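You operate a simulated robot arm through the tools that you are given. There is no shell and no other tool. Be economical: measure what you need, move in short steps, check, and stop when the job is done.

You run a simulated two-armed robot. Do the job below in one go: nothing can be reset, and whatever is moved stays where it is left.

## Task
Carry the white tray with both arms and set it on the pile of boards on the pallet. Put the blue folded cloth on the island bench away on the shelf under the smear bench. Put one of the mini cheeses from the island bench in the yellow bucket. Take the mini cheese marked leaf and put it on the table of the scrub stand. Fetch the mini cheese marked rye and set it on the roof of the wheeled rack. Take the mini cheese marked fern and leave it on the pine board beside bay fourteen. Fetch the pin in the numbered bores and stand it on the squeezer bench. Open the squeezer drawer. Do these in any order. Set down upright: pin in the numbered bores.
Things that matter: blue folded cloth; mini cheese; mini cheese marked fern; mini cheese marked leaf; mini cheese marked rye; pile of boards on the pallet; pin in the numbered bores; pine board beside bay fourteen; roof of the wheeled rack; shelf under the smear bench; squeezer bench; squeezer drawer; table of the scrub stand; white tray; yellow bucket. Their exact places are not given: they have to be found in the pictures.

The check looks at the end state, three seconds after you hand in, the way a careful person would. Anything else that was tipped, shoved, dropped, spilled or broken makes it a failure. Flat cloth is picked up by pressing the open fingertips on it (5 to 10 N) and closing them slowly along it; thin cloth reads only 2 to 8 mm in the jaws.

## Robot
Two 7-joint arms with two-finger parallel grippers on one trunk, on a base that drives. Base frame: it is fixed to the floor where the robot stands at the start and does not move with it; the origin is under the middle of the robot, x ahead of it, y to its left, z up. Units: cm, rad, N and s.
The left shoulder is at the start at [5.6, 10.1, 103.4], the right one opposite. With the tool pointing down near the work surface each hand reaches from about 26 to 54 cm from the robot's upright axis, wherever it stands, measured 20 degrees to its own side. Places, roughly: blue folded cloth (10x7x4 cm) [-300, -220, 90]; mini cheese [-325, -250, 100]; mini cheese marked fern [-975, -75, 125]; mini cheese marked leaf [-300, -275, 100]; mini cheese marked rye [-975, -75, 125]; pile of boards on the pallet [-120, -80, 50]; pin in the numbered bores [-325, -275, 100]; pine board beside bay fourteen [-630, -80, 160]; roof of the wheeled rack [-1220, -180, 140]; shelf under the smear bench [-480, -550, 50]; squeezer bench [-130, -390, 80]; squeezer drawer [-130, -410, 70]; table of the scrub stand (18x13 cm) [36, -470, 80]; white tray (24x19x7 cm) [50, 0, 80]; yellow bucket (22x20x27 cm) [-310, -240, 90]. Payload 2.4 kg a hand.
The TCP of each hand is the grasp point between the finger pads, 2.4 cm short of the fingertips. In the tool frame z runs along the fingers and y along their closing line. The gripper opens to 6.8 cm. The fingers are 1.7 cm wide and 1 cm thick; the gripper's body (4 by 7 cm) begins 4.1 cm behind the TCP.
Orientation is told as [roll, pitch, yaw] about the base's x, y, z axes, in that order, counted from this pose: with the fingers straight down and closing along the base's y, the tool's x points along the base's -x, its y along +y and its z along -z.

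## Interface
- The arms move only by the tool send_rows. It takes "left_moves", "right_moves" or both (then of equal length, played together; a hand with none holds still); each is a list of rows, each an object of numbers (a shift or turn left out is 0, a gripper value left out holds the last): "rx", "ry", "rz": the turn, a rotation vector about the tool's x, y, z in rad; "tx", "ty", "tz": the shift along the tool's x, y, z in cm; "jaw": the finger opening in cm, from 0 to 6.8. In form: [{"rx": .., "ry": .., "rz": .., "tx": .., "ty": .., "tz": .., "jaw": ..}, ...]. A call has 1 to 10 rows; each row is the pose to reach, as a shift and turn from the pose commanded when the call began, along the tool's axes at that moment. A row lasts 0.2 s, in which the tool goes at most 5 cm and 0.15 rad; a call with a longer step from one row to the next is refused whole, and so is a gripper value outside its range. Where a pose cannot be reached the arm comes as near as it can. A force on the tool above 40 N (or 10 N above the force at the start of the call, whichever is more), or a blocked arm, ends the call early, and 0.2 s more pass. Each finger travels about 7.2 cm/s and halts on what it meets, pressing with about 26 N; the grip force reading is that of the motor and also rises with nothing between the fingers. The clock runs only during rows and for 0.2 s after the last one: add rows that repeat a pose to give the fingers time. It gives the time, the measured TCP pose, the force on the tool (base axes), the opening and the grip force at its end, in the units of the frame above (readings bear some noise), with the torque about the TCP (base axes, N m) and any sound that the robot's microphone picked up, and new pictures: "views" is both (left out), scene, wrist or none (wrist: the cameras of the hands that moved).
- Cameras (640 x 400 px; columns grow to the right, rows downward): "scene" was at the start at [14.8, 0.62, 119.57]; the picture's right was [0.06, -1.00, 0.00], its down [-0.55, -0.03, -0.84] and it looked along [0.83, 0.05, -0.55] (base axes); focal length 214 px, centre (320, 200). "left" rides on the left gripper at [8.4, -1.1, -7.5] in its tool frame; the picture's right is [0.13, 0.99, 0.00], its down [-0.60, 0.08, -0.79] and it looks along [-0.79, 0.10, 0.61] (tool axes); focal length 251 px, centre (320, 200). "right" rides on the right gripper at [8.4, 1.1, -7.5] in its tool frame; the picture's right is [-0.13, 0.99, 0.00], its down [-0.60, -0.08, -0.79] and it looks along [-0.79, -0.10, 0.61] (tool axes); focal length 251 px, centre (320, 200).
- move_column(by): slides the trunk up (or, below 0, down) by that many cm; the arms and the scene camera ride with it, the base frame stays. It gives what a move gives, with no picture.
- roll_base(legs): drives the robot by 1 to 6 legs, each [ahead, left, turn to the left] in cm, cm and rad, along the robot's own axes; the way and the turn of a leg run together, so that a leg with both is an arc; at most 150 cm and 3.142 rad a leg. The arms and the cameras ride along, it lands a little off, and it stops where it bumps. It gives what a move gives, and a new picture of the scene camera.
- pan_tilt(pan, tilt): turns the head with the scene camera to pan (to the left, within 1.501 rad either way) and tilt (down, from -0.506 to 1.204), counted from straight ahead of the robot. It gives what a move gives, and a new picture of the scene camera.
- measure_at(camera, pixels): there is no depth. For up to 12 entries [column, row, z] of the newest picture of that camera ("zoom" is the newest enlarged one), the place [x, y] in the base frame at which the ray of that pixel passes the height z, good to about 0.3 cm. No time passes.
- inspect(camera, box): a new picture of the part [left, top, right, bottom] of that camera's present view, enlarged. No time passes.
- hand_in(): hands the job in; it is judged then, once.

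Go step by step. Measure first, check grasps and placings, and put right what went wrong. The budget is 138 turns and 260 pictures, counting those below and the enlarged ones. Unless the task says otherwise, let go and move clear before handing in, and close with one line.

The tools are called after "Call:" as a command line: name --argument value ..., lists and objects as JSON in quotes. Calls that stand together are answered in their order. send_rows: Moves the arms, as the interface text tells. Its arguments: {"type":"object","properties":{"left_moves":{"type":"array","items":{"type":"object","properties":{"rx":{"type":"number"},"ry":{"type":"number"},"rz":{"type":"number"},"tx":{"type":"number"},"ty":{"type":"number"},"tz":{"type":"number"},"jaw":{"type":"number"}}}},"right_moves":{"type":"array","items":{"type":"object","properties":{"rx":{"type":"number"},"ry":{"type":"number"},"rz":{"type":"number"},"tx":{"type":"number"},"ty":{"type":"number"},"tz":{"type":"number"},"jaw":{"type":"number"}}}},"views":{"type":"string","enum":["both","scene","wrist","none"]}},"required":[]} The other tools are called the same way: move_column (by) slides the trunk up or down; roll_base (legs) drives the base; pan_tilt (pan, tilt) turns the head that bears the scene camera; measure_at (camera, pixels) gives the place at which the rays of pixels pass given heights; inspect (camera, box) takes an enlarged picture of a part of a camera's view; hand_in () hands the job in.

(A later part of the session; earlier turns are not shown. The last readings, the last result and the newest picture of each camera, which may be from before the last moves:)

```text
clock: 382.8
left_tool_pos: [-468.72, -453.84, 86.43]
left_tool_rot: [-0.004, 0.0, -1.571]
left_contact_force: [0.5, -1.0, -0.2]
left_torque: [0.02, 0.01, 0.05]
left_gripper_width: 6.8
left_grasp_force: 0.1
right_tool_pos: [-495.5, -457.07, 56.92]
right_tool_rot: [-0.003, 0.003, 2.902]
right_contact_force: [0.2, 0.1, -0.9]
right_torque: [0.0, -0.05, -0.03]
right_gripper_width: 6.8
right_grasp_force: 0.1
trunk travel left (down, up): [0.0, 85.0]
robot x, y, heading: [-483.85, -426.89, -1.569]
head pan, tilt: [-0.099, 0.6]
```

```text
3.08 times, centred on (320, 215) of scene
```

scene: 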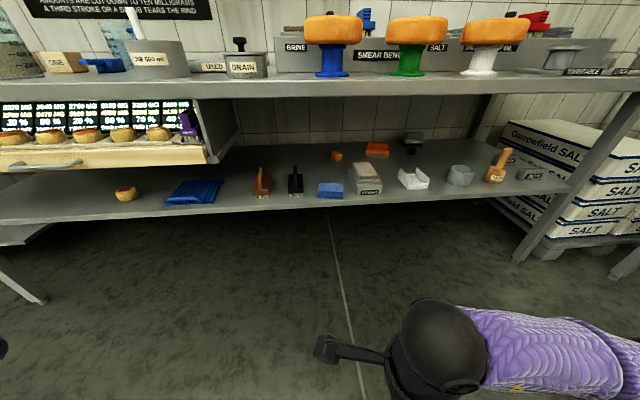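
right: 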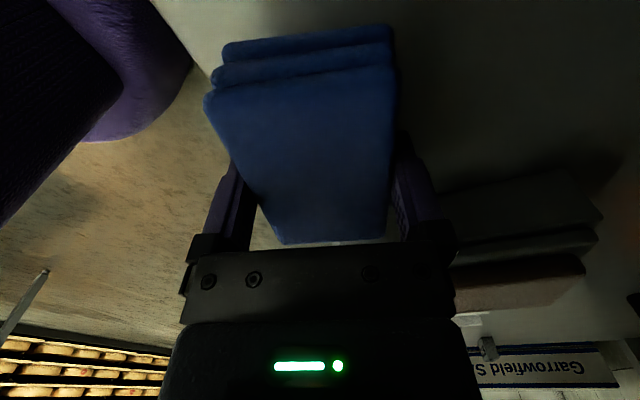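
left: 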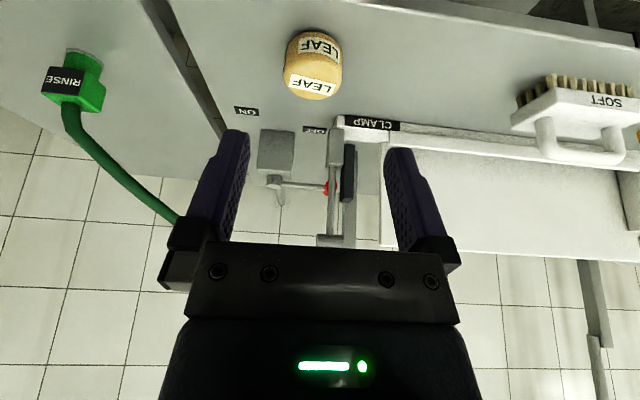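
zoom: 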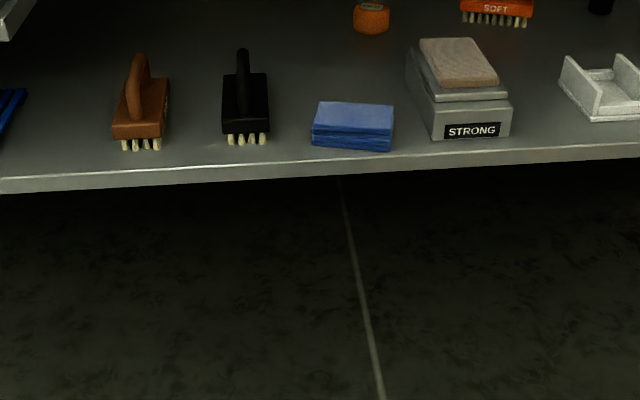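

The cloth lies on the shelf. Now raise the trunk, unwind the right hand, and head to the cheese racks on the west side.

Call:
move_column --by 28

Call:
send_rows --right_moves '[{"rz": -0.15, "tz": -2}, {"rz": -0.3, "tz": -5}, {"rz": -0.45, "tz": -8}, {"rz": -0.6, "tz": -11}, {"rz": -0.75, "tz": -13}, {"rz": -0.9, "tz": -15}, {"rz": -1.05, "tz": -16}, {"rz": -1.2, "tz": -17}, {"rz": -1.35, "tz": -18}, {"rz": -1.5, "tz": -18}]' --views "none"

Call:
send_rows --right_moves '[{"rz": -0.15}, {"rz": -0.31}, {"rz": -0.31}]' --views "none"

Call:
roll_base --legs '[[0, 35, 0], [-150, 0, 0], [-120, 0, 0], [0, 0, -1.57]]'

Call:
pan_tilt --pan 0.0 --tilt 0.15

```text
clock: 385.7
left_tool_pos: [-468.57, -453.95, 114.35]
left_tool_rot: [-0.003, 0.001, -1.569]
left_contact_force: [-0.8, 0.0, -0.1]
left_torque: [0.03, 0.03, 0.02]
left_gripper_width: 6.79
left_grasp_force: 0.0
right_tool_pos: [-495.5, -457.0, 84.94]
right_tool_rot: [0.0, 0.003, 2.899]
right_contact_force: [-0.6, 0.1, -0.6]
right_torque: [0.0, 0.01, 0.0]
right_gripper_width: 6.81
right_grasp_force: 0.1
trunk travel left (down, up): [-28.0, 57.0]
robot x, y, heading: [-483.88, -427.11, -1.569]
head pan, tilt: [-0.099, 0.6]
```

```text
clock: 387.9
left_tool_pos: [-468.59, -453.93, 114.44]
left_tool_rot: [-0.003, -0.002, -1.571]
left_contact_force: [0.1, -0.1, 0.3]
left_torque: [-0.01, 0.0, 0.0]
left_gripper_width: 6.8
left_grasp_force: 0.2
right_tool_pos: [-495.49, -457.06, 103.14]
right_tool_rot: [0.003, 0.002, -1.878]
right_contact_force: [0.8, -0.5, 0.2]
right_torque: [-0.03, 0.01, 0.02]
right_gripper_width: 6.79
right_grasp_force: 0.1
trunk travel left (down, up): [-28.0, 57.0]
robot x, y, heading: [-483.57, -427.05, -1.566]
head pan, tilt: [-0.099, 0.6]
```

```text
refused: row 2 steps farther than a row can; nothing moved
```

```text
clock: 406.6
left_tool_pos: [-473.26, -172.76, 114.4]
left_tool_rot: [-0.002, -0.002, 3.117]
left_contact_force: [0.3, -0.5, 0.2]
left_torque: [0.0, -0.03, -0.01]
left_gripper_width: 6.78
left_grasp_force: 0.2
right_tool_pos: [-475.83, -145.69, 103.0]
right_tool_rot: [0.002, 0.003, 2.809]
right_contact_force: [-0.6, 0.1, -0.4]
right_torque: [0.04, -0.06, 0.0]
right_gripper_width: 6.82
right_grasp_force: 0.1
trunk travel left (down, up): [-28.0, 57.0]
robot x, y, heading: [-445.82, -158.45, 3.117]
head pan, tilt: [-0.099, 0.6]
```

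scene: 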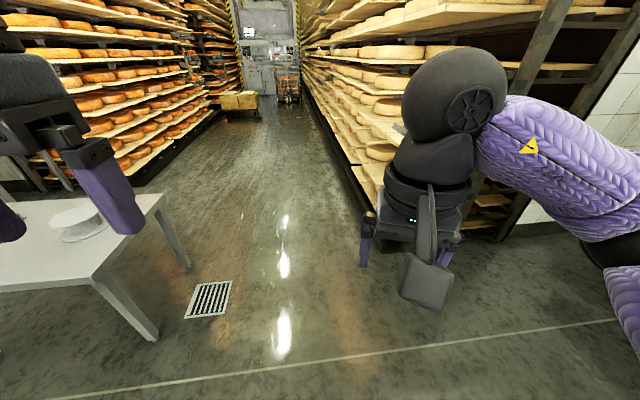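

```text
clock: 407.5
left_tool_pos: [-473.22, -172.69, 114.38]
left_tool_rot: [-0.004, -0.002, 3.118]
left_contact_force: [0.1, -0.2, -1.2]
left_torque: [0.01, 0.0, -0.02]
left_gripper_width: 6.79
left_grasp_force: 0.1
right_tool_pos: [-475.81, -145.79, 103.04]
right_tool_rot: [0.002, 0.002, 2.808]
right_contact_force: [0.2, -0.3, 0.1]
right_torque: [0.02, 0.01, 0.02]
right_gripper_width: 6.79
right_grasp_force: 0.1
trunk travel left (down, up): [-28.0, 57.0]
robot x, y, heading: [-446.04, -158.06, 3.123]
head pan, tilt: [0.0, 0.15]
```

scene: 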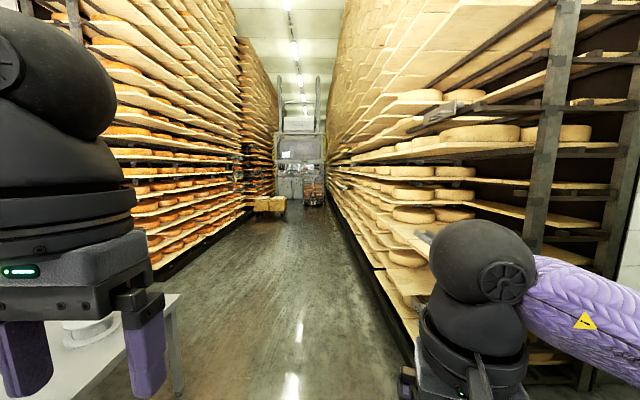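

Call:
inspect --camera "scene" --box '[220, 60, 380, 220]'

Call:
inspect --camera "scene" --box '[320, 60, 560, 260]'

Call:
measure_at --camera "scene" --pixels '[[412, 345, 0], [340, 220, 0], [160, 275, 0], [248, 215, 0], [268, 215, 0]]'

```text
2.50 times, centred on (300, 140) of scene
```

zoom: 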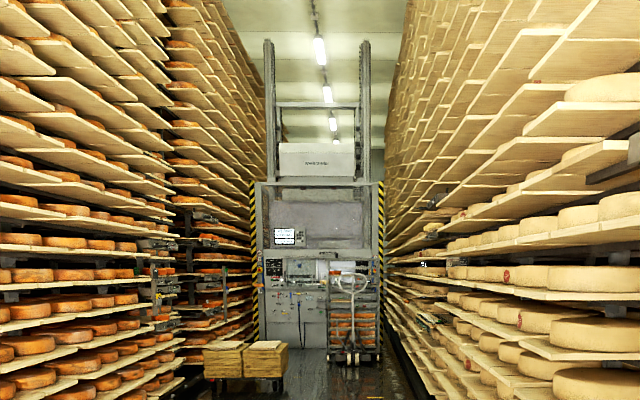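

```text
2.00 times, centred on (440, 160) of scene
```

zoom: 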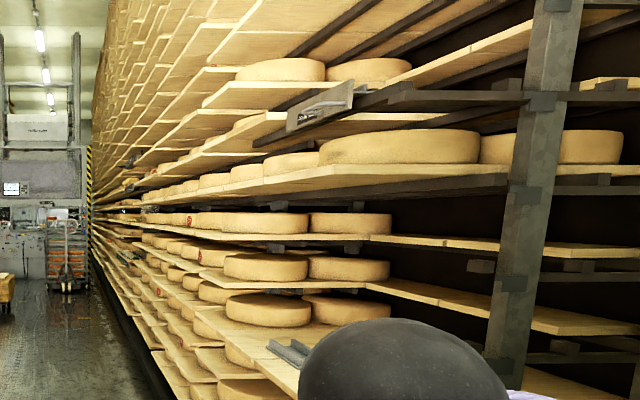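

```text
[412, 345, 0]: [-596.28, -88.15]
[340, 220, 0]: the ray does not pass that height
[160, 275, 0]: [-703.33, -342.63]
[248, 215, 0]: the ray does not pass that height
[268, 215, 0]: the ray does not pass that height
```

The right-hand rack's face is at y≈−90; FERN/RYE should be on it near x≈−975. Driving down the aisle.

Call:
send_rows --right_moves '[{"rz": -0.15}, {"rz": -0.3}, {"rz": -0.31}]' --views "none"

Call:
roll_base --legs '[[0, 8, 0.018], [150, 0, 0], [150, 0, 0], [150, 0, 0], [70, 0, 0]]'

Call:
pan_tilt --pan -1.3 --tilt 0.2

```text
clock: 408.3
left_tool_pos: [-473.17, -172.71, 114.37]
left_tool_rot: [-0.004, -0.002, 3.119]
left_contact_force: [0.8, -0.2, -0.1]
left_torque: [0.01, 0.0, -0.01]
left_gripper_width: 6.81
left_grasp_force: 0.0
right_tool_pos: [-475.7, -145.78, 102.94]
right_tool_rot: [0.003, 0.001, 3.117]
right_contact_force: [-0.2, 0.2, 0.7]
right_torque: [0.0, -0.02, -0.01]
right_gripper_width: 6.8
right_grasp_force: 0.1
trunk travel left (down, up): [-28.0, 57.0]
robot x, y, heading: [-446.02, -158.48, 3.119]
head pan, tilt: [0.0, 0.15]
```

```text
clock: 433.7
left_tool_pos: [-988.81, -176.95, 114.35]
left_tool_rot: [-0.003, -0.003, 3.125]
left_contact_force: [-0.1, 0.0, -0.1]
left_torque: [-0.02, 0.03, 0.04]
left_gripper_width: 6.78
left_grasp_force: 0.0
right_tool_pos: [-991.38, -149.94, 102.9]
right_tool_rot: [0.003, 0.001, 3.125]
right_contact_force: [0.2, -0.3, 0.2]
right_torque: [-0.02, 0.04, 0.01]
right_gripper_width: 6.81
right_grasp_force: 0.1
trunk travel left (down, up): [-28.0, 57.0]
robot x, y, heading: [-961.42, -162.32, 3.124]
head pan, tilt: [0.0, 0.15]
```

scene: 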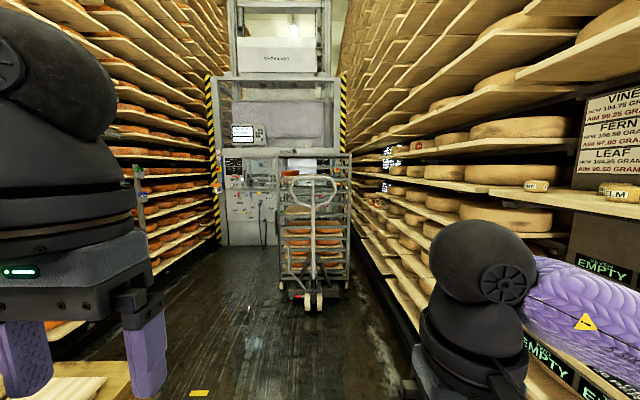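

```text
clock: 435.2
left_tool_pos: [-988.83, -176.8, 114.39]
left_tool_rot: [-0.002, -0.003, 3.124]
left_contact_force: [0.2, 0.4, 0.9]
left_torque: [0.03, 0.0, 0.0]
left_gripper_width: 6.79
left_grasp_force: 0.1
right_tool_pos: [-991.31, -150.1, 103.11]
right_tool_rot: [0.003, 0.002, 3.123]
right_contact_force: [-0.5, -0.9, 0.4]
right_torque: [0.0, 0.0, 0.02]
right_gripper_width: 6.79
right_grasp_force: 0.1
trunk travel left (down, up): [-28.0, 57.0]
robot x, y, heading: [-961.61, -162.22, 3.121]
head pan, tilt: [-1.3, 0.201]
```

scene: 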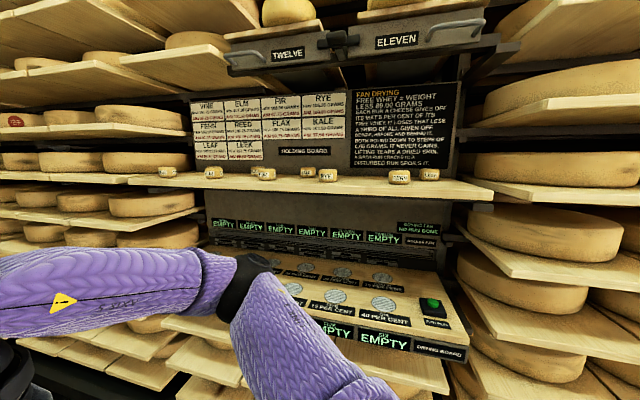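

The holding board with the marked cheeses is right here. Enlarging to read labels.

Call:
inspect --camera "scene" --box '[130, 140, 470, 200]'

Call:
inspect --camera "scene" --box '[140, 150, 300, 200]'

Call:
inspect --camera "scene" --box '[290, 150, 450, 200]'

Call:
measure_at --camera "scene" --pixels '[[167, 178, 120], [213, 180, 120], [262, 181, 120], [309, 178, 120], [327, 183, 120], [400, 184, 120], [428, 181, 120], [300, 192, 119], [150, 187, 119]]'

```text
1.88 times, centred on (300, 170) of scene
```

zoom: 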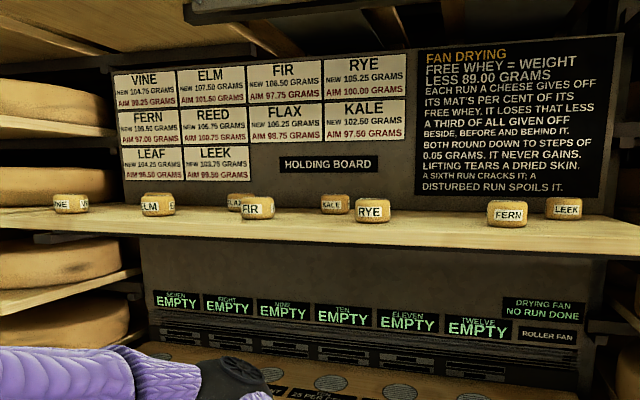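

```text
4.00 times, centred on (220, 175) of scene
```

zoom: 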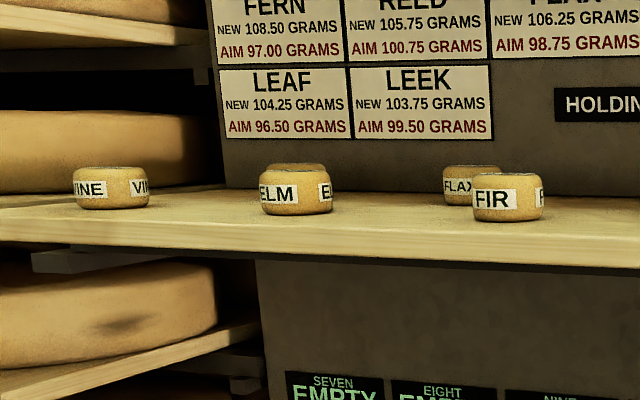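

```text
4.00 times, centred on (370, 175) of scene
```

zoom: 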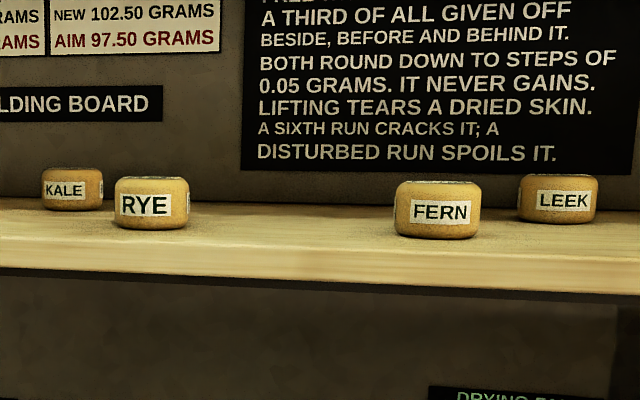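

```text
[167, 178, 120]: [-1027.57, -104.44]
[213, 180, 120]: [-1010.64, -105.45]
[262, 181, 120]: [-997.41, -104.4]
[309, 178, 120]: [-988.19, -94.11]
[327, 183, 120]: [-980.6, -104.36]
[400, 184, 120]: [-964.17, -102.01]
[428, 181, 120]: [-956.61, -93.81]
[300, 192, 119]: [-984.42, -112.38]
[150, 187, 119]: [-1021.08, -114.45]
```

Call:
measure_at --camera "scene" --pixels '[[327, 183, 115], [400, 184, 115], [327, 183, 113], [400, 184, 113], [309, 178, 115], [300, 192, 114], [400, 193, 114], [360, 35, 145]]'

Call:
move_column --by 22

Call:
roll_base --legs '[[0, 0, -1.553]]'

Call:
pan_tilt --pan 0.0 --tilt 0.5

```text
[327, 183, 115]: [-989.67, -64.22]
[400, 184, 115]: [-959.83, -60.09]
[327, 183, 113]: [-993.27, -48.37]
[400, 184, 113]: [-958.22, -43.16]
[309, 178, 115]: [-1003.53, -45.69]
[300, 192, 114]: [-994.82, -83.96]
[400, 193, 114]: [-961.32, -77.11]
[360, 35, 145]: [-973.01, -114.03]
```

```text
clock: 437.5
left_tool_pos: [-988.87, -176.9, 136.27]
left_tool_rot: [-0.004, 0.001, 3.123]
left_contact_force: [-0.3, 0.5, 0.4]
left_torque: [0.03, 0.0, -0.03]
left_gripper_width: 6.82
left_grasp_force: 0.1
right_tool_pos: [-991.36, -149.92, 124.96]
right_tool_rot: [0.003, 0.0, 3.126]
right_contact_force: [-0.3, -0.3, 0.0]
right_torque: [0.0, 0.02, 0.01]
right_gripper_width: 6.78
right_grasp_force: 0.0
trunk travel left (down, up): [-50.0, 35.0]
robot x, y, heading: [-961.66, -162.2, 3.127]
head pan, tilt: [-1.3, 0.201]
```

```text
clock: 441.7
left_tool_pos: [-977.29, -135.63, 136.36]
left_tool_rot: [-0.002, -0.001, 1.586]
left_contact_force: [0.2, -0.2, 0.0]
left_torque: [0.0, -0.02, 0.0]
left_gripper_width: 6.79
left_grasp_force: 0.0
right_tool_pos: [-950.56, -132.12, 124.93]
right_tool_rot: [0.004, 0.003, 1.585]
right_contact_force: [-0.2, 0.3, 0.2]
right_torque: [0.01, -0.01, -0.01]
right_gripper_width: 6.81
right_grasp_force: 0.0
trunk travel left (down, up): [-50.0, 35.0]
robot x, y, heading: [-961.78, -162.59, 1.59]
head pan, tilt: [-1.3, 0.201]
```

scene: 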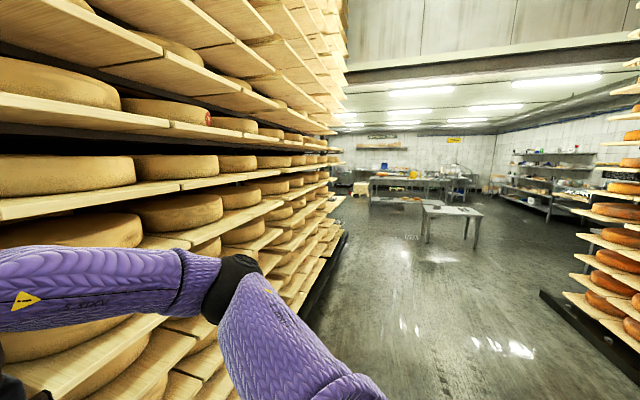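

```text
clock: 443.1
left_tool_pos: [-977.37, -135.61, 136.43]
left_tool_rot: [-0.004, -0.004, 1.587]
left_contact_force: [0.3, 0.0, -0.1]
left_torque: [-0.01, 0.0, -0.02]
left_gripper_width: 6.79
left_grasp_force: 0.0
right_tool_pos: [-950.57, -132.2, 125.02]
right_tool_rot: [0.003, 0.002, 1.585]
right_contact_force: [0.2, -0.6, 0.7]
right_torque: [-0.01, 0.0, 0.01]
right_gripper_width: 6.81
right_grasp_force: 0.0
trunk travel left (down, up): [-50.0, 35.0]
robot x, y, heading: [-961.73, -162.25, 1.584]
head pan, tilt: [0.0, 0.499]
```

scene: 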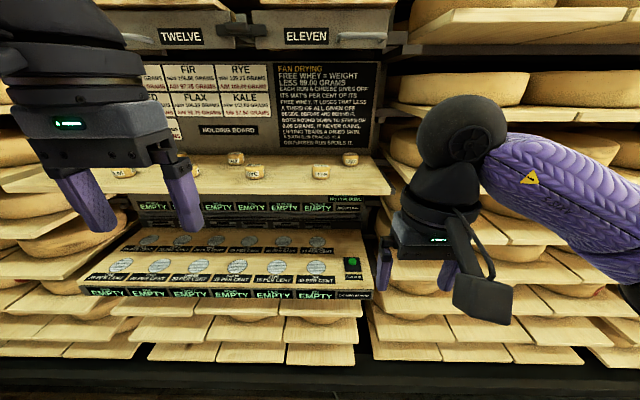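

Call:
measure_at --camera "scene" --pixels '[[320, 179, 112], [320, 179, 116], [320, 179, 118], [320, 179, 120], [254, 180, 118], [254, 180, 116], [300, 192, 118], [300, 192, 116], [320, 35, 150], [320, 50, 150]]'

Call:
inspect --camera "scene" --box '[200, 120, 400, 210]'

```text
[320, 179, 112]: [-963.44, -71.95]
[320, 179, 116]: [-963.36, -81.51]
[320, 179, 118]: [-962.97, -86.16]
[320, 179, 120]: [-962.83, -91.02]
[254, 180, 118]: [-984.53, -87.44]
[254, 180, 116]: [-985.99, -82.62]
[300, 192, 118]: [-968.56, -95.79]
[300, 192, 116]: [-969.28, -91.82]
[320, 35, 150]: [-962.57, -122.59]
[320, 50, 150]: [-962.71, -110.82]
```

```text
3.20 times, centred on (300, 165) of scene
```

zoom: 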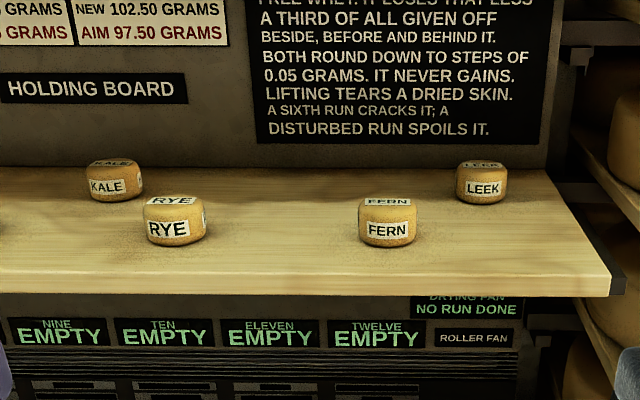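

Triangulated: board top z≈118.2, FERN centre ≈(−963,−83.7), RYE ≈(−984.4,−84), upper beam lower edge ≈152. I'll line up so the right hand faces FERN and the left RYE.

Call:
roll_base --legs '[[0, 12.5, -0.014], [34, 0, 0]]'

Call:
send_rows --left_moves '[{"tz": 4, "ty": -2, "ry": -0.12}, {"tz": 8, "ty": -4, "ry": -0.24}, {"tz": 9.5, "ty": -4.5, "ry": -0.36}, {"tz": 9.5, "ty": -4.5, "ry": -0.45}]' --right_moves '[{"tz": -0.5, "ry": -0.12}, {"tz": -1, "ry": -0.24}, {"tz": -1.5, "ry": -0.36}, {"tz": -1.8, "ry": -0.45}]' --views "both"

```text
clock: 446.2
left_tool_pos: [-989.09, -101.36, 136.51]
left_tool_rot: [-0.005, 0.0, 1.572]
left_contact_force: [0.3, -0.5, 0.0]
left_torque: [0.01, 0.0, 0.0]
left_gripper_width: 6.77
left_grasp_force: 0.1
right_tool_pos: [-962.4, -98.43, 124.92]
right_tool_rot: [0.002, 0.003, 1.569]
right_contact_force: [0.8, 0.6, 0.4]
right_torque: [-0.01, -0.02, -0.02]
right_gripper_width: 6.81
right_grasp_force: 0.1
trunk travel left (down, up): [-50.0, 35.0]
robot x, y, heading: [-974.01, -128.36, 1.574]
head pan, tilt: [0.0, 0.499]
```

scene: 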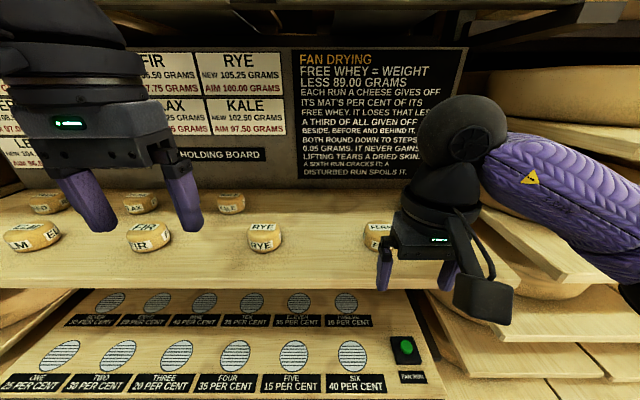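

```text
clock: 447.2
left_tool_pos: [-984.71, -101.37, 126.94]
left_tool_rot: [-0.004, -0.454, 1.573]
left_contact_force: [0.6, 0.7, 0.1]
left_torque: [0.03, 0.02, -0.02]
left_gripper_width: 6.8
left_grasp_force: 0.0
right_tool_pos: [-962.21, -98.42, 126.83]
right_tool_rot: [0.004, -0.451, 1.568]
right_contact_force: [0.2, 0.2, -0.7]
right_torque: [-0.01, -0.02, 0.01]
right_gripper_width: 6.79
right_grasp_force: 0.0
trunk travel left (down, up): [-50.0, 35.0]
robot x, y, heading: [-974.1, -128.32, 1.574]
head pan, tilt: [0.0, 0.499]
```

scene: 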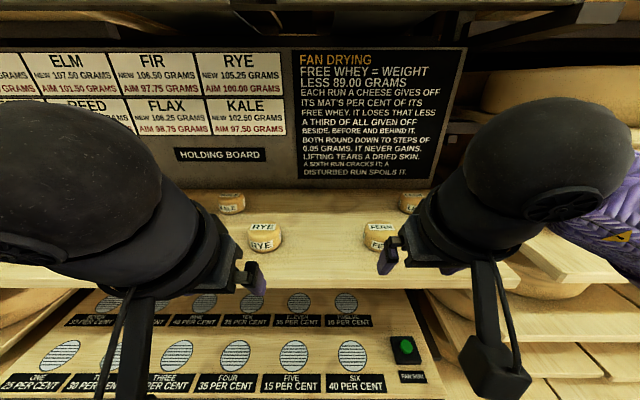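
right: 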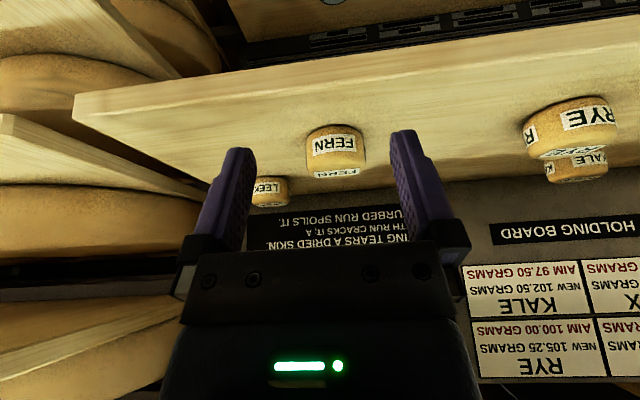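
left: 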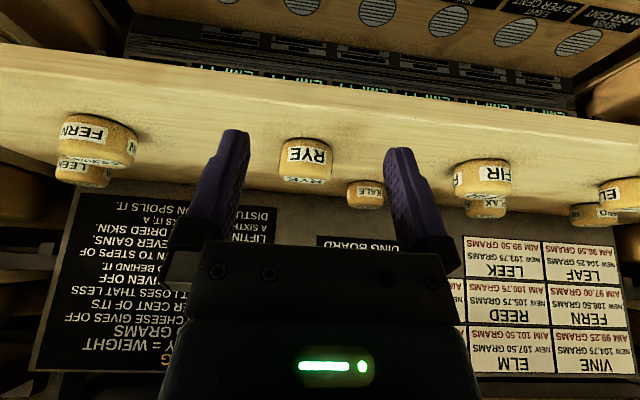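

Call:
measure_at --camera "right" --pixels '[[337, 124, 118.2], [307, 150, 120.2], [365, 150, 120.2], [337, 124, 117.5]]'

Call:
measure_at --camera "left" --pixels '[[307, 138, 118.2], [279, 160, 120.2], [333, 162, 120.2], [307, 138, 117.5]]'

Call:
measure_at --camera "scene" --pixels '[[266, 251, 118.2], [380, 251, 118.2], [266, 251, 117.5], [380, 251, 117.5]]'

```text
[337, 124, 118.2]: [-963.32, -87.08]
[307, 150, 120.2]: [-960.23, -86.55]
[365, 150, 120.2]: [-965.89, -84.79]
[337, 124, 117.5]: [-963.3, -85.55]
```

```text
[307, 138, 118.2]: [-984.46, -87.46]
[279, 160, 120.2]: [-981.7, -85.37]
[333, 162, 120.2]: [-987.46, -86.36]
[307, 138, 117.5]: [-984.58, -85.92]
```

```text
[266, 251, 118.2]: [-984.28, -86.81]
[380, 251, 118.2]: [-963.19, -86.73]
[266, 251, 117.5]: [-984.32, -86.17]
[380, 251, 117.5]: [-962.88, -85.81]
```

Both agree: FERN (−963.2,−83.8), RYE (−984.4,−84). Moving both hands over, then down.

Call:
send_rows --left_moves '[{"tx": -3.9, "tz": 1.9, "ty": -0.3}, {"tx": -7.8, "tz": 3.8, "ty": -0.3}, {"tx": -11.8, "tz": 5.7, "ty": -0.3}, {"tx": -15.7, "tz": 7.57, "ty": -0.3}, {"tx": -15.0, "tz": 9.2, "ty": -0.3}, {"tx": -14, "tz": 11, "ty": -0.3}, {"tx": -13.3, "tz": 12.6, "ty": -0.3}, {"tx": -13.3, "tz": 12.6, "ty": -0.3}]' --right_moves '[{"tx": -3.3, "tz": 1.6, "ty": 0.5}, {"tx": -6.6, "tz": 3.2, "ty": 1}, {"tx": -9.9, "tz": 4.8, "ty": 1}, {"tx": -13.15, "tz": 6.35, "ty": 1}, {"tx": -12.4, "tz": 8, "ty": 1}, {"tx": -11.5, "tz": 9.8, "ty": 1}, {"tx": -10.8, "tz": 11.3, "ty": 1}, {"tx": -10.8, "tz": 11.3, "ty": 1}]' --views "wrist"

```text
clock: 449.0
left_tool_pos: [-984.21, -84.07, 121.2]
left_tool_rot: [-0.003, -0.449, 1.57]
left_contact_force: [0.8, 0.3, -0.3]
left_torque: [-0.02, 0.0, 0.03]
left_gripper_width: 6.79
left_grasp_force: 0.0
right_tool_pos: [-963.4, -83.86, 121.22]
right_tool_rot: [0.004, -0.45, 1.568]
right_contact_force: [-0.3, 0.4, 0.0]
right_torque: [-0.01, 0.01, 0.0]
right_gripper_width: 6.83
right_grasp_force: 0.0
trunk travel left (down, up): [-50.0, 35.0]
robot x, y, heading: [-974.32, -128.08, 1.571]
head pan, tilt: [0.0, 0.499]
```

right: 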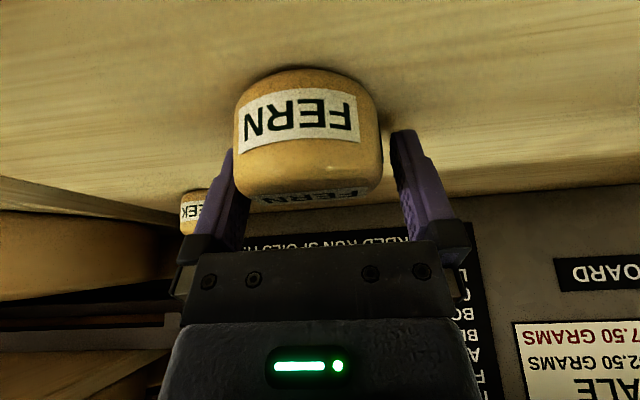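
left: 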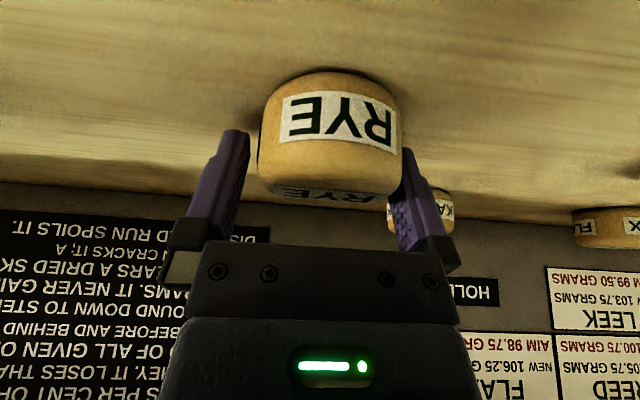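

Call:
send_rows --left_moves '[{"ty": 0.25}, {"ty": 0.25, "jaw": 6}, {"ty": 0.25, "jaw": 5}, {"ty": 0.25, "jaw": 4}, {"ty": 0.25, "jaw": 4}]' --right_moves '[{"ty": -0.25}, {"ty": -0.25, "jaw": 6}, {"ty": -0.25, "jaw": 5}, {"ty": -0.25, "jaw": 4}, {"ty": -0.25, "jaw": 4}]' --views "none"

Call:
send_rows --left_moves '[{"tx": -0.6, "tz": -1.3}, {"tx": -1.7, "tz": -3.6}, {"tx": 2.4, "tz": -5.5}, {"tx": 6.4, "tz": -7.4}, {"tx": 10.5, "tz": -9.3}, {"tx": 14.5, "tz": -11.2}, {"tx": 14.5, "tz": -11.2}]' --right_moves '[{"tx": -0.6, "tz": -1.3}, {"tx": -1.7, "tz": -3.6}, {"tx": 2.4, "tz": -5.5}, {"tx": 6.4, "tz": -7.4}, {"tx": 10.5, "tz": -9.3}, {"tx": 14.5, "tz": -11.2}, {"tx": 14.5, "tz": -11.2}]' --views "scene"

```text
clock: 450.2
left_tool_pos: [-984.62, -83.99, 121.25]
left_tool_rot: [-0.004, -0.451, 1.571]
left_contact_force: [-0.3, 0.5, 1.2]
left_torque: [-0.04, -0.01, -0.01]
left_gripper_width: 5.95
left_grasp_force: 25.4
right_tool_pos: [-963.04, -83.72, 121.33]
right_tool_rot: [0.004, -0.45, 1.57]
right_contact_force: [1.1, -0.4, 0.1]
right_torque: [-0.01, 0.03, -0.02]
right_gripper_width: 5.96
right_grasp_force: 25.6
trunk travel left (down, up): [-50.0, 35.0]
robot x, y, heading: [-973.84, -128.43, 1.574]
head pan, tilt: [0.0, 0.499]
```

```text
clock: 451.8
left_tool_pos: [-984.84, -102.02, 125.23]
left_tool_rot: [0.0, -0.45, 1.572]
left_contact_force: [0.3, 0.0, -0.4]
left_torque: [-0.01, 0.0, 0.06]
left_gripper_width: 5.95
left_grasp_force: 25.9
right_tool_pos: [-963.05, -101.62, 125.21]
right_tool_rot: [0.004, -0.449, 1.57]
right_contact_force: [0.5, 0.7, -0.4]
right_torque: [-0.01, 0.0, 0.01]
right_gripper_width: 5.94
right_grasp_force: 26.1
trunk travel left (down, up): [-50.0, 35.0]
robot x, y, heading: [-974.11, -128.99, 1.576]
head pan, tilt: [0.0, 0.499]
```

scene: 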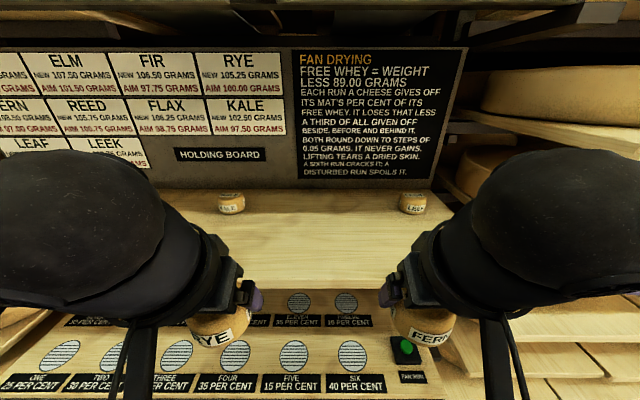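

Both cheeses are held (RYE left, FERN right). Backing out, turning west, raising the trunk, and moving up to the wheeled rack.

Call:
roll_base --legs '[[-36, 0, 0], [0, 0, 1.57], [115, 0, 0]]'

Call:
move_column --by 27

Call:
pan_tilt --pan 0.0 --tilt 0.4

```text
clock: 463.4
left_tool_pos: [-1114.57, -175.28, 125.3]
left_tool_rot: [-0.004, -0.45, -3.134]
left_contact_force: [-0.5, 0.6, 0.0]
left_torque: [0.02, -0.03, -0.01]
left_gripper_width: 5.95
left_grasp_force: 26.2
right_tool_pos: [-1115.33, -153.73, 125.06]
right_tool_rot: [0.005, -0.449, -3.137]
right_contact_force: [-0.1, 0.4, -2.4]
right_torque: [-0.01, 0.01, 0.0]
right_gripper_width: 5.92
right_grasp_force: 26.1
trunk travel left (down, up): [-50.0, 35.0]
robot x, y, heading: [-1088.16, -164.65, -3.142]
head pan, tilt: [0.0, 0.499]
```

scene: 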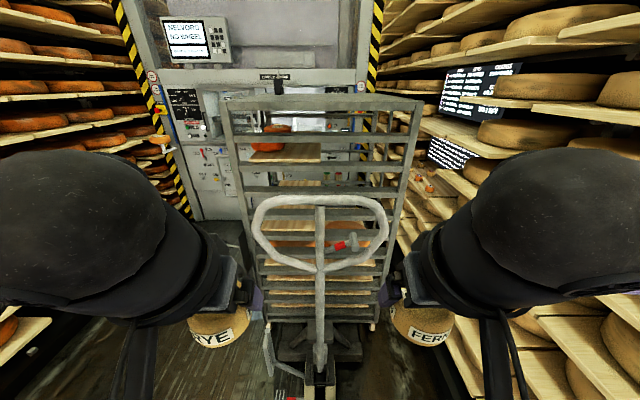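

```text
clock: 466.1
left_tool_pos: [-1114.62, -175.31, 152.3]
left_tool_rot: [-0.004, -0.453, -3.132]
left_contact_force: [0.0, -0.2, -1.4]
left_torque: [0.0, 0.0, -0.03]
left_gripper_width: 5.97
left_grasp_force: 26.2
right_tool_pos: [-1115.3, -153.61, 152.12]
right_tool_rot: [0.003, -0.447, -3.136]
right_contact_force: [0.5, 0.2, -1.1]
right_torque: [-0.02, 0.01, 0.0]
right_gripper_width: 5.93
right_grasp_force: 25.9
trunk travel left (down, up): [-77.0, 8.0]
robot x, y, heading: [-1088.09, -164.28, -3.133]
head pan, tilt: [0.0, 0.499]
```

```text
clock: 466.8
left_tool_pos: [-1114.55, -175.31, 152.21]
left_tool_rot: [-0.003, -0.45, -3.134]
left_contact_force: [0.4, 0.2, -1.3]
left_torque: [-0.01, 0.01, 0.0]
left_gripper_width: 5.95
left_grasp_force: 26.1
right_tool_pos: [-1115.28, -153.65, 152.04]
right_tool_rot: [0.004, -0.449, -3.137]
right_contact_force: [0.3, -0.1, -1.0]
right_torque: [0.0, 0.03, -0.03]
right_gripper_width: 5.93
right_grasp_force: 25.9
trunk travel left (down, up): [-77.0, 8.0]
robot x, y, heading: [-1088.46, -164.17, -3.131]
head pan, tilt: [0.0, 0.4]
```

scene: 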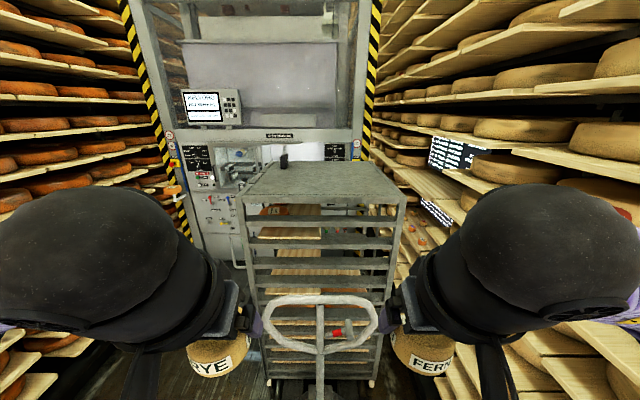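

Call:
measure_at --camera "scene" --pixels '[[240, 198, 140], [405, 200, 140], [262, 162, 140], [390, 166, 140], [320, 300, 120], [320, 300, 110], [240, 198, 137], [405, 200, 137], [284, 165, 140]]'

Call:
inspect --camera "scene" --box '[220, 130, 420, 260]'

```text
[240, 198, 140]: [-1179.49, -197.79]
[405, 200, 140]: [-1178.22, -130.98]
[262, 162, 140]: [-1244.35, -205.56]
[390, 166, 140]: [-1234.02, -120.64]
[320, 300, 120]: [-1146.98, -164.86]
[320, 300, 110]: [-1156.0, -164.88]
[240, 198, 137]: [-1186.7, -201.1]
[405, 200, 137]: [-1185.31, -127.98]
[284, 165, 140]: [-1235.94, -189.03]
```

```text
3.08 times, centred on (320, 195) of scene
```

zoom: 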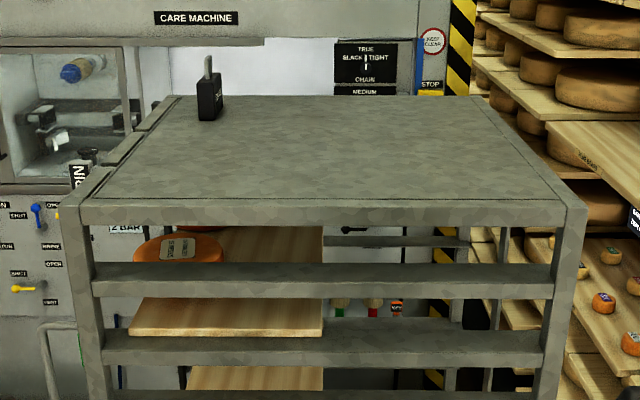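

Roof top z≈140.5, front edge x≈−1179.6, y −198…−131; the jack's handle loop reaches x≈−1153 at z≈117, so the robot must stop near x≈−1122 and reach out with tilt ≈0.6.

Call:
roll_base --legs '[[33, 0, -0.01]]'

Call:
send_rows --left_moves '[{"tx": -3, "tz": 1, "ry": -0.05}, {"tx": -7, "tz": 3, "ry": -0.1}, {"tx": -11, "tz": 5, "ry": -0.15}, {"tx": -15, "tz": 7, "ry": -0.15}, {"tx": -19, "tz": 9, "ry": -0.15}, {"tx": -22.5, "tz": 10.8, "ry": -0.15}, {"tx": -26, "tz": 12.5, "ry": -0.15}, {"tx": -26, "tz": 12.5, "ry": -0.15}]' --views "both"

```text
clock: 469.0
left_tool_pos: [-1148.79, -175.22, 152.17]
left_tool_rot: [-0.003, -0.449, -3.14]
left_contact_force: [0.5, -0.4, -0.7]
left_torque: [0.01, -0.03, -0.02]
left_gripper_width: 5.99
left_grasp_force: 25.9
right_tool_pos: [-1149.24, -153.62, 152.1]
right_tool_rot: [0.003, -0.448, 3.139]
right_contact_force: [-0.4, -0.5, -1.7]
right_torque: [0.02, 0.01, 0.0]
right_gripper_width: 5.93
right_grasp_force: 26.0
trunk travel left (down, up): [-77.0, 8.0]
robot x, y, heading: [-1122.49, -164.6, -3.142]
head pan, tilt: [0.0, 0.4]
```

scene: 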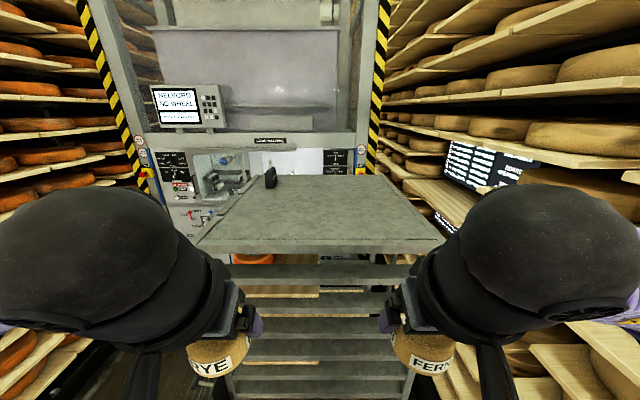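

```text
clock: 470.8
left_tool_pos: [-1177.57, -175.14, 152.42]
left_tool_rot: [-0.003, -0.602, 3.139]
left_contact_force: [0.5, 0.0, -1.5]
left_torque: [0.03, 0.0, 0.01]
left_gripper_width: 5.97
left_grasp_force: 25.8
right_tool_pos: [-1149.21, -153.52, 152.09]
right_tool_rot: [0.003, -0.45, 3.141]
right_contact_force: [0.2, -0.6, -1.5]
right_torque: [-0.01, 0.02, 0.0]
right_gripper_width: 5.95
right_grasp_force: 25.3
trunk travel left (down, up): [-77.0, 8.0]
robot x, y, heading: [-1122.2, -164.68, -3.141]
head pan, tilt: [0.0, 0.4]
```

scene: 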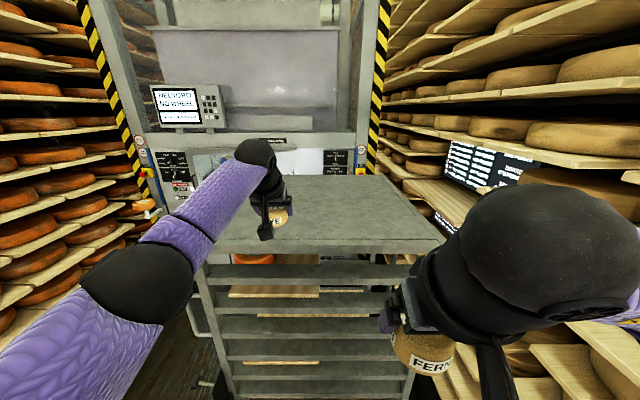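
left: 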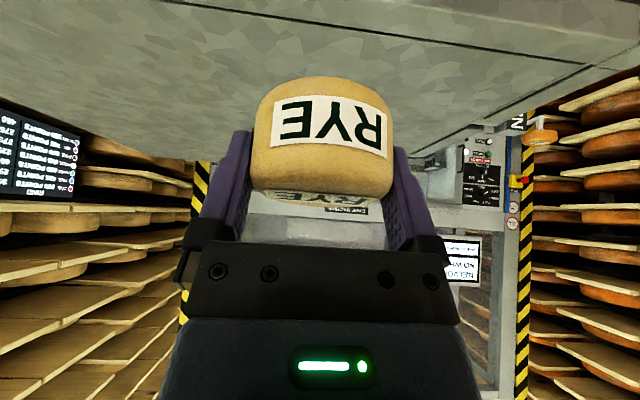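

Call:
measure_at --camera "scene" --pixels '[[330, 240, 140.5], [205, 242, 140.5], [440, 240, 140.5], [270, 186, 140.5]]'

Call:
send_rows --left_moves '[{"tx": -1.6, "tz": 1.1}, {"tx": -3.3, "tz": 2.3}, {"tx": -5, "tz": 3.4}, {"tx": -6.2, "tz": 4.2}, {"tx": -6.2, "tz": 4.2}]' --views "none"

```text
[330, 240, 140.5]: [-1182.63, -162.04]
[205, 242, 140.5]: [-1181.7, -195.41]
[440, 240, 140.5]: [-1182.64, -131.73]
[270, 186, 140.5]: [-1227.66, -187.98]
```

```text
clock: 472.0
left_tool_pos: [-1178.87, -175.51, 151.59]
left_tool_rot: [-0.006, -0.601, -3.141]
left_contact_force: [-0.3, -0.3, -1.5]
left_torque: [-0.03, 0.0, 0.0]
left_gripper_width: 5.95
left_grasp_force: 25.7
left hand out of reach, approached as far as the arm can: row 1, 2, 3, 4, 5
right_tool_pos: [-1149.26, -153.59, 152.12]
right_tool_rot: [0.004, -0.449, 3.137]
right_contact_force: [0.6, 1.0, -1.5]
right_torque: [0.0, 0.03, 0.0]
right_gripper_width: 5.91
right_grasp_force: 26.0
trunk travel left (down, up): [-77.0, 8.0]
robot x, y, heading: [-1122.58, -164.54, -3.144]
head pan, tilt: [0.0, 0.4]
5 turns are left
```

Only five turns remain, so I'll batch: close 6 cm more, set RYE down past the roof's front edge, release, withdraw, then reverse to the pine board by bay fourteen and look.

Call:
roll_base --legs '[[6, 0, 0]]'

Call:
send_rows --left_moves '[{"tx": -1, "tz": 0.7, "ry": -0.08}, {"tx": -1.6, "tz": 1.2, "ry": -0.15}, {"tx": -0.5, "tz": 3.3, "ry": -0.15}, {"tx": 0.8, "tz": 5.2, "ry": -0.15}, {"tx": 1.6, "tz": 6.5, "ry": -0.15}, {"tx": 1.6, "tz": 6.5, "ry": -0.15}]' --views "none"

Call:
send_rows --left_moves '[{"tx": 0.14, "tz": 0.15}, {"tx": 0.28, "tz": 0.29}, {"tx": 0.42, "tz": 0.44}, {"tx": 0.55, "tz": 0.59}, {"tx": 0.55, "tz": 0.59}]' --views "both"

```text
clock: 473.0
left_tool_pos: [-1184.99, -175.56, 151.53]
left_tool_rot: [-0.003, -0.6, -3.141]
left_contact_force: [-0.4, 0.6, -1.6]
left_torque: [-0.02, 0.01, -0.02]
left_gripper_width: 5.92
left_grasp_force: 26.2
right_tool_pos: [-1155.41, -153.57, 152.16]
right_tool_rot: [0.003, -0.448, 3.138]
right_contact_force: [-1.0, -0.1, -1.4]
right_torque: [0.0, 0.06, 0.04]
right_gripper_width: 5.93
right_grasp_force: 26.1
trunk travel left (down, up): [-77.0, 8.0]
robot x, y, heading: [-1128.35, -164.64, -3.141]
head pan, tilt: [0.0, 0.4]
```

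scene: 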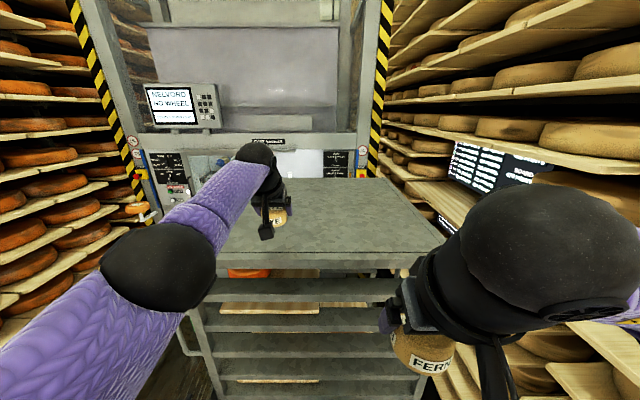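

```text
clock: 474.4
left_tool_pos: [-1187.39, -175.59, 145.34]
left_tool_rot: [-0.004, -0.752, -3.138]
left_contact_force: [-0.4, -0.3, -0.9]
left_torque: [0.0, -0.01, -0.03]
left_gripper_width: 5.95
left_grasp_force: 26.2
right_tool_pos: [-1155.12, -153.53, 152.03]
right_tool_rot: [0.004, -0.449, 3.139]
right_contact_force: [-0.1, -0.2, -1.4]
right_torque: [-0.01, -0.01, 0.05]
right_gripper_width: 5.95
right_grasp_force: 25.8
trunk travel left (down, up): [-77.0, 8.0]
robot x, y, heading: [-1128.19, -164.74, -3.14]
head pan, tilt: [0.0, 0.4]
```

```text
clock: 475.6
left_tool_pos: [-1187.19, -175.52, 144.53]
left_tool_rot: [-0.003, -0.75, -3.137]
left_contact_force: [1.2, -0.2, 0.2]
left_torque: [-0.01, -0.04, 0.0]
left_gripper_width: 5.94
left_grasp_force: 26.4
right_tool_pos: [-1155.22, -153.59, 152.16]
right_tool_rot: [0.003, -0.449, 3.138]
right_contact_force: [-0.3, 0.0, -1.6]
right_torque: [0.0, -0.02, 0.0]
right_gripper_width: 5.95
right_grasp_force: 26.1
trunk travel left (down, up): [-77.0, 8.0]
robot x, y, heading: [-1128.51, -164.69, -3.141]
head pan, tilt: [0.0, 0.4]
4 turns are left
```

scene: 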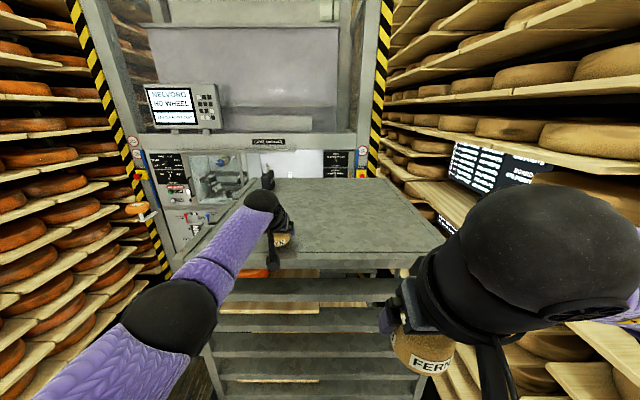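
left: 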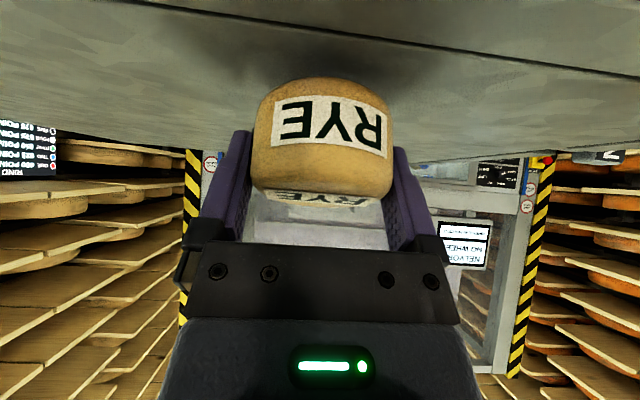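

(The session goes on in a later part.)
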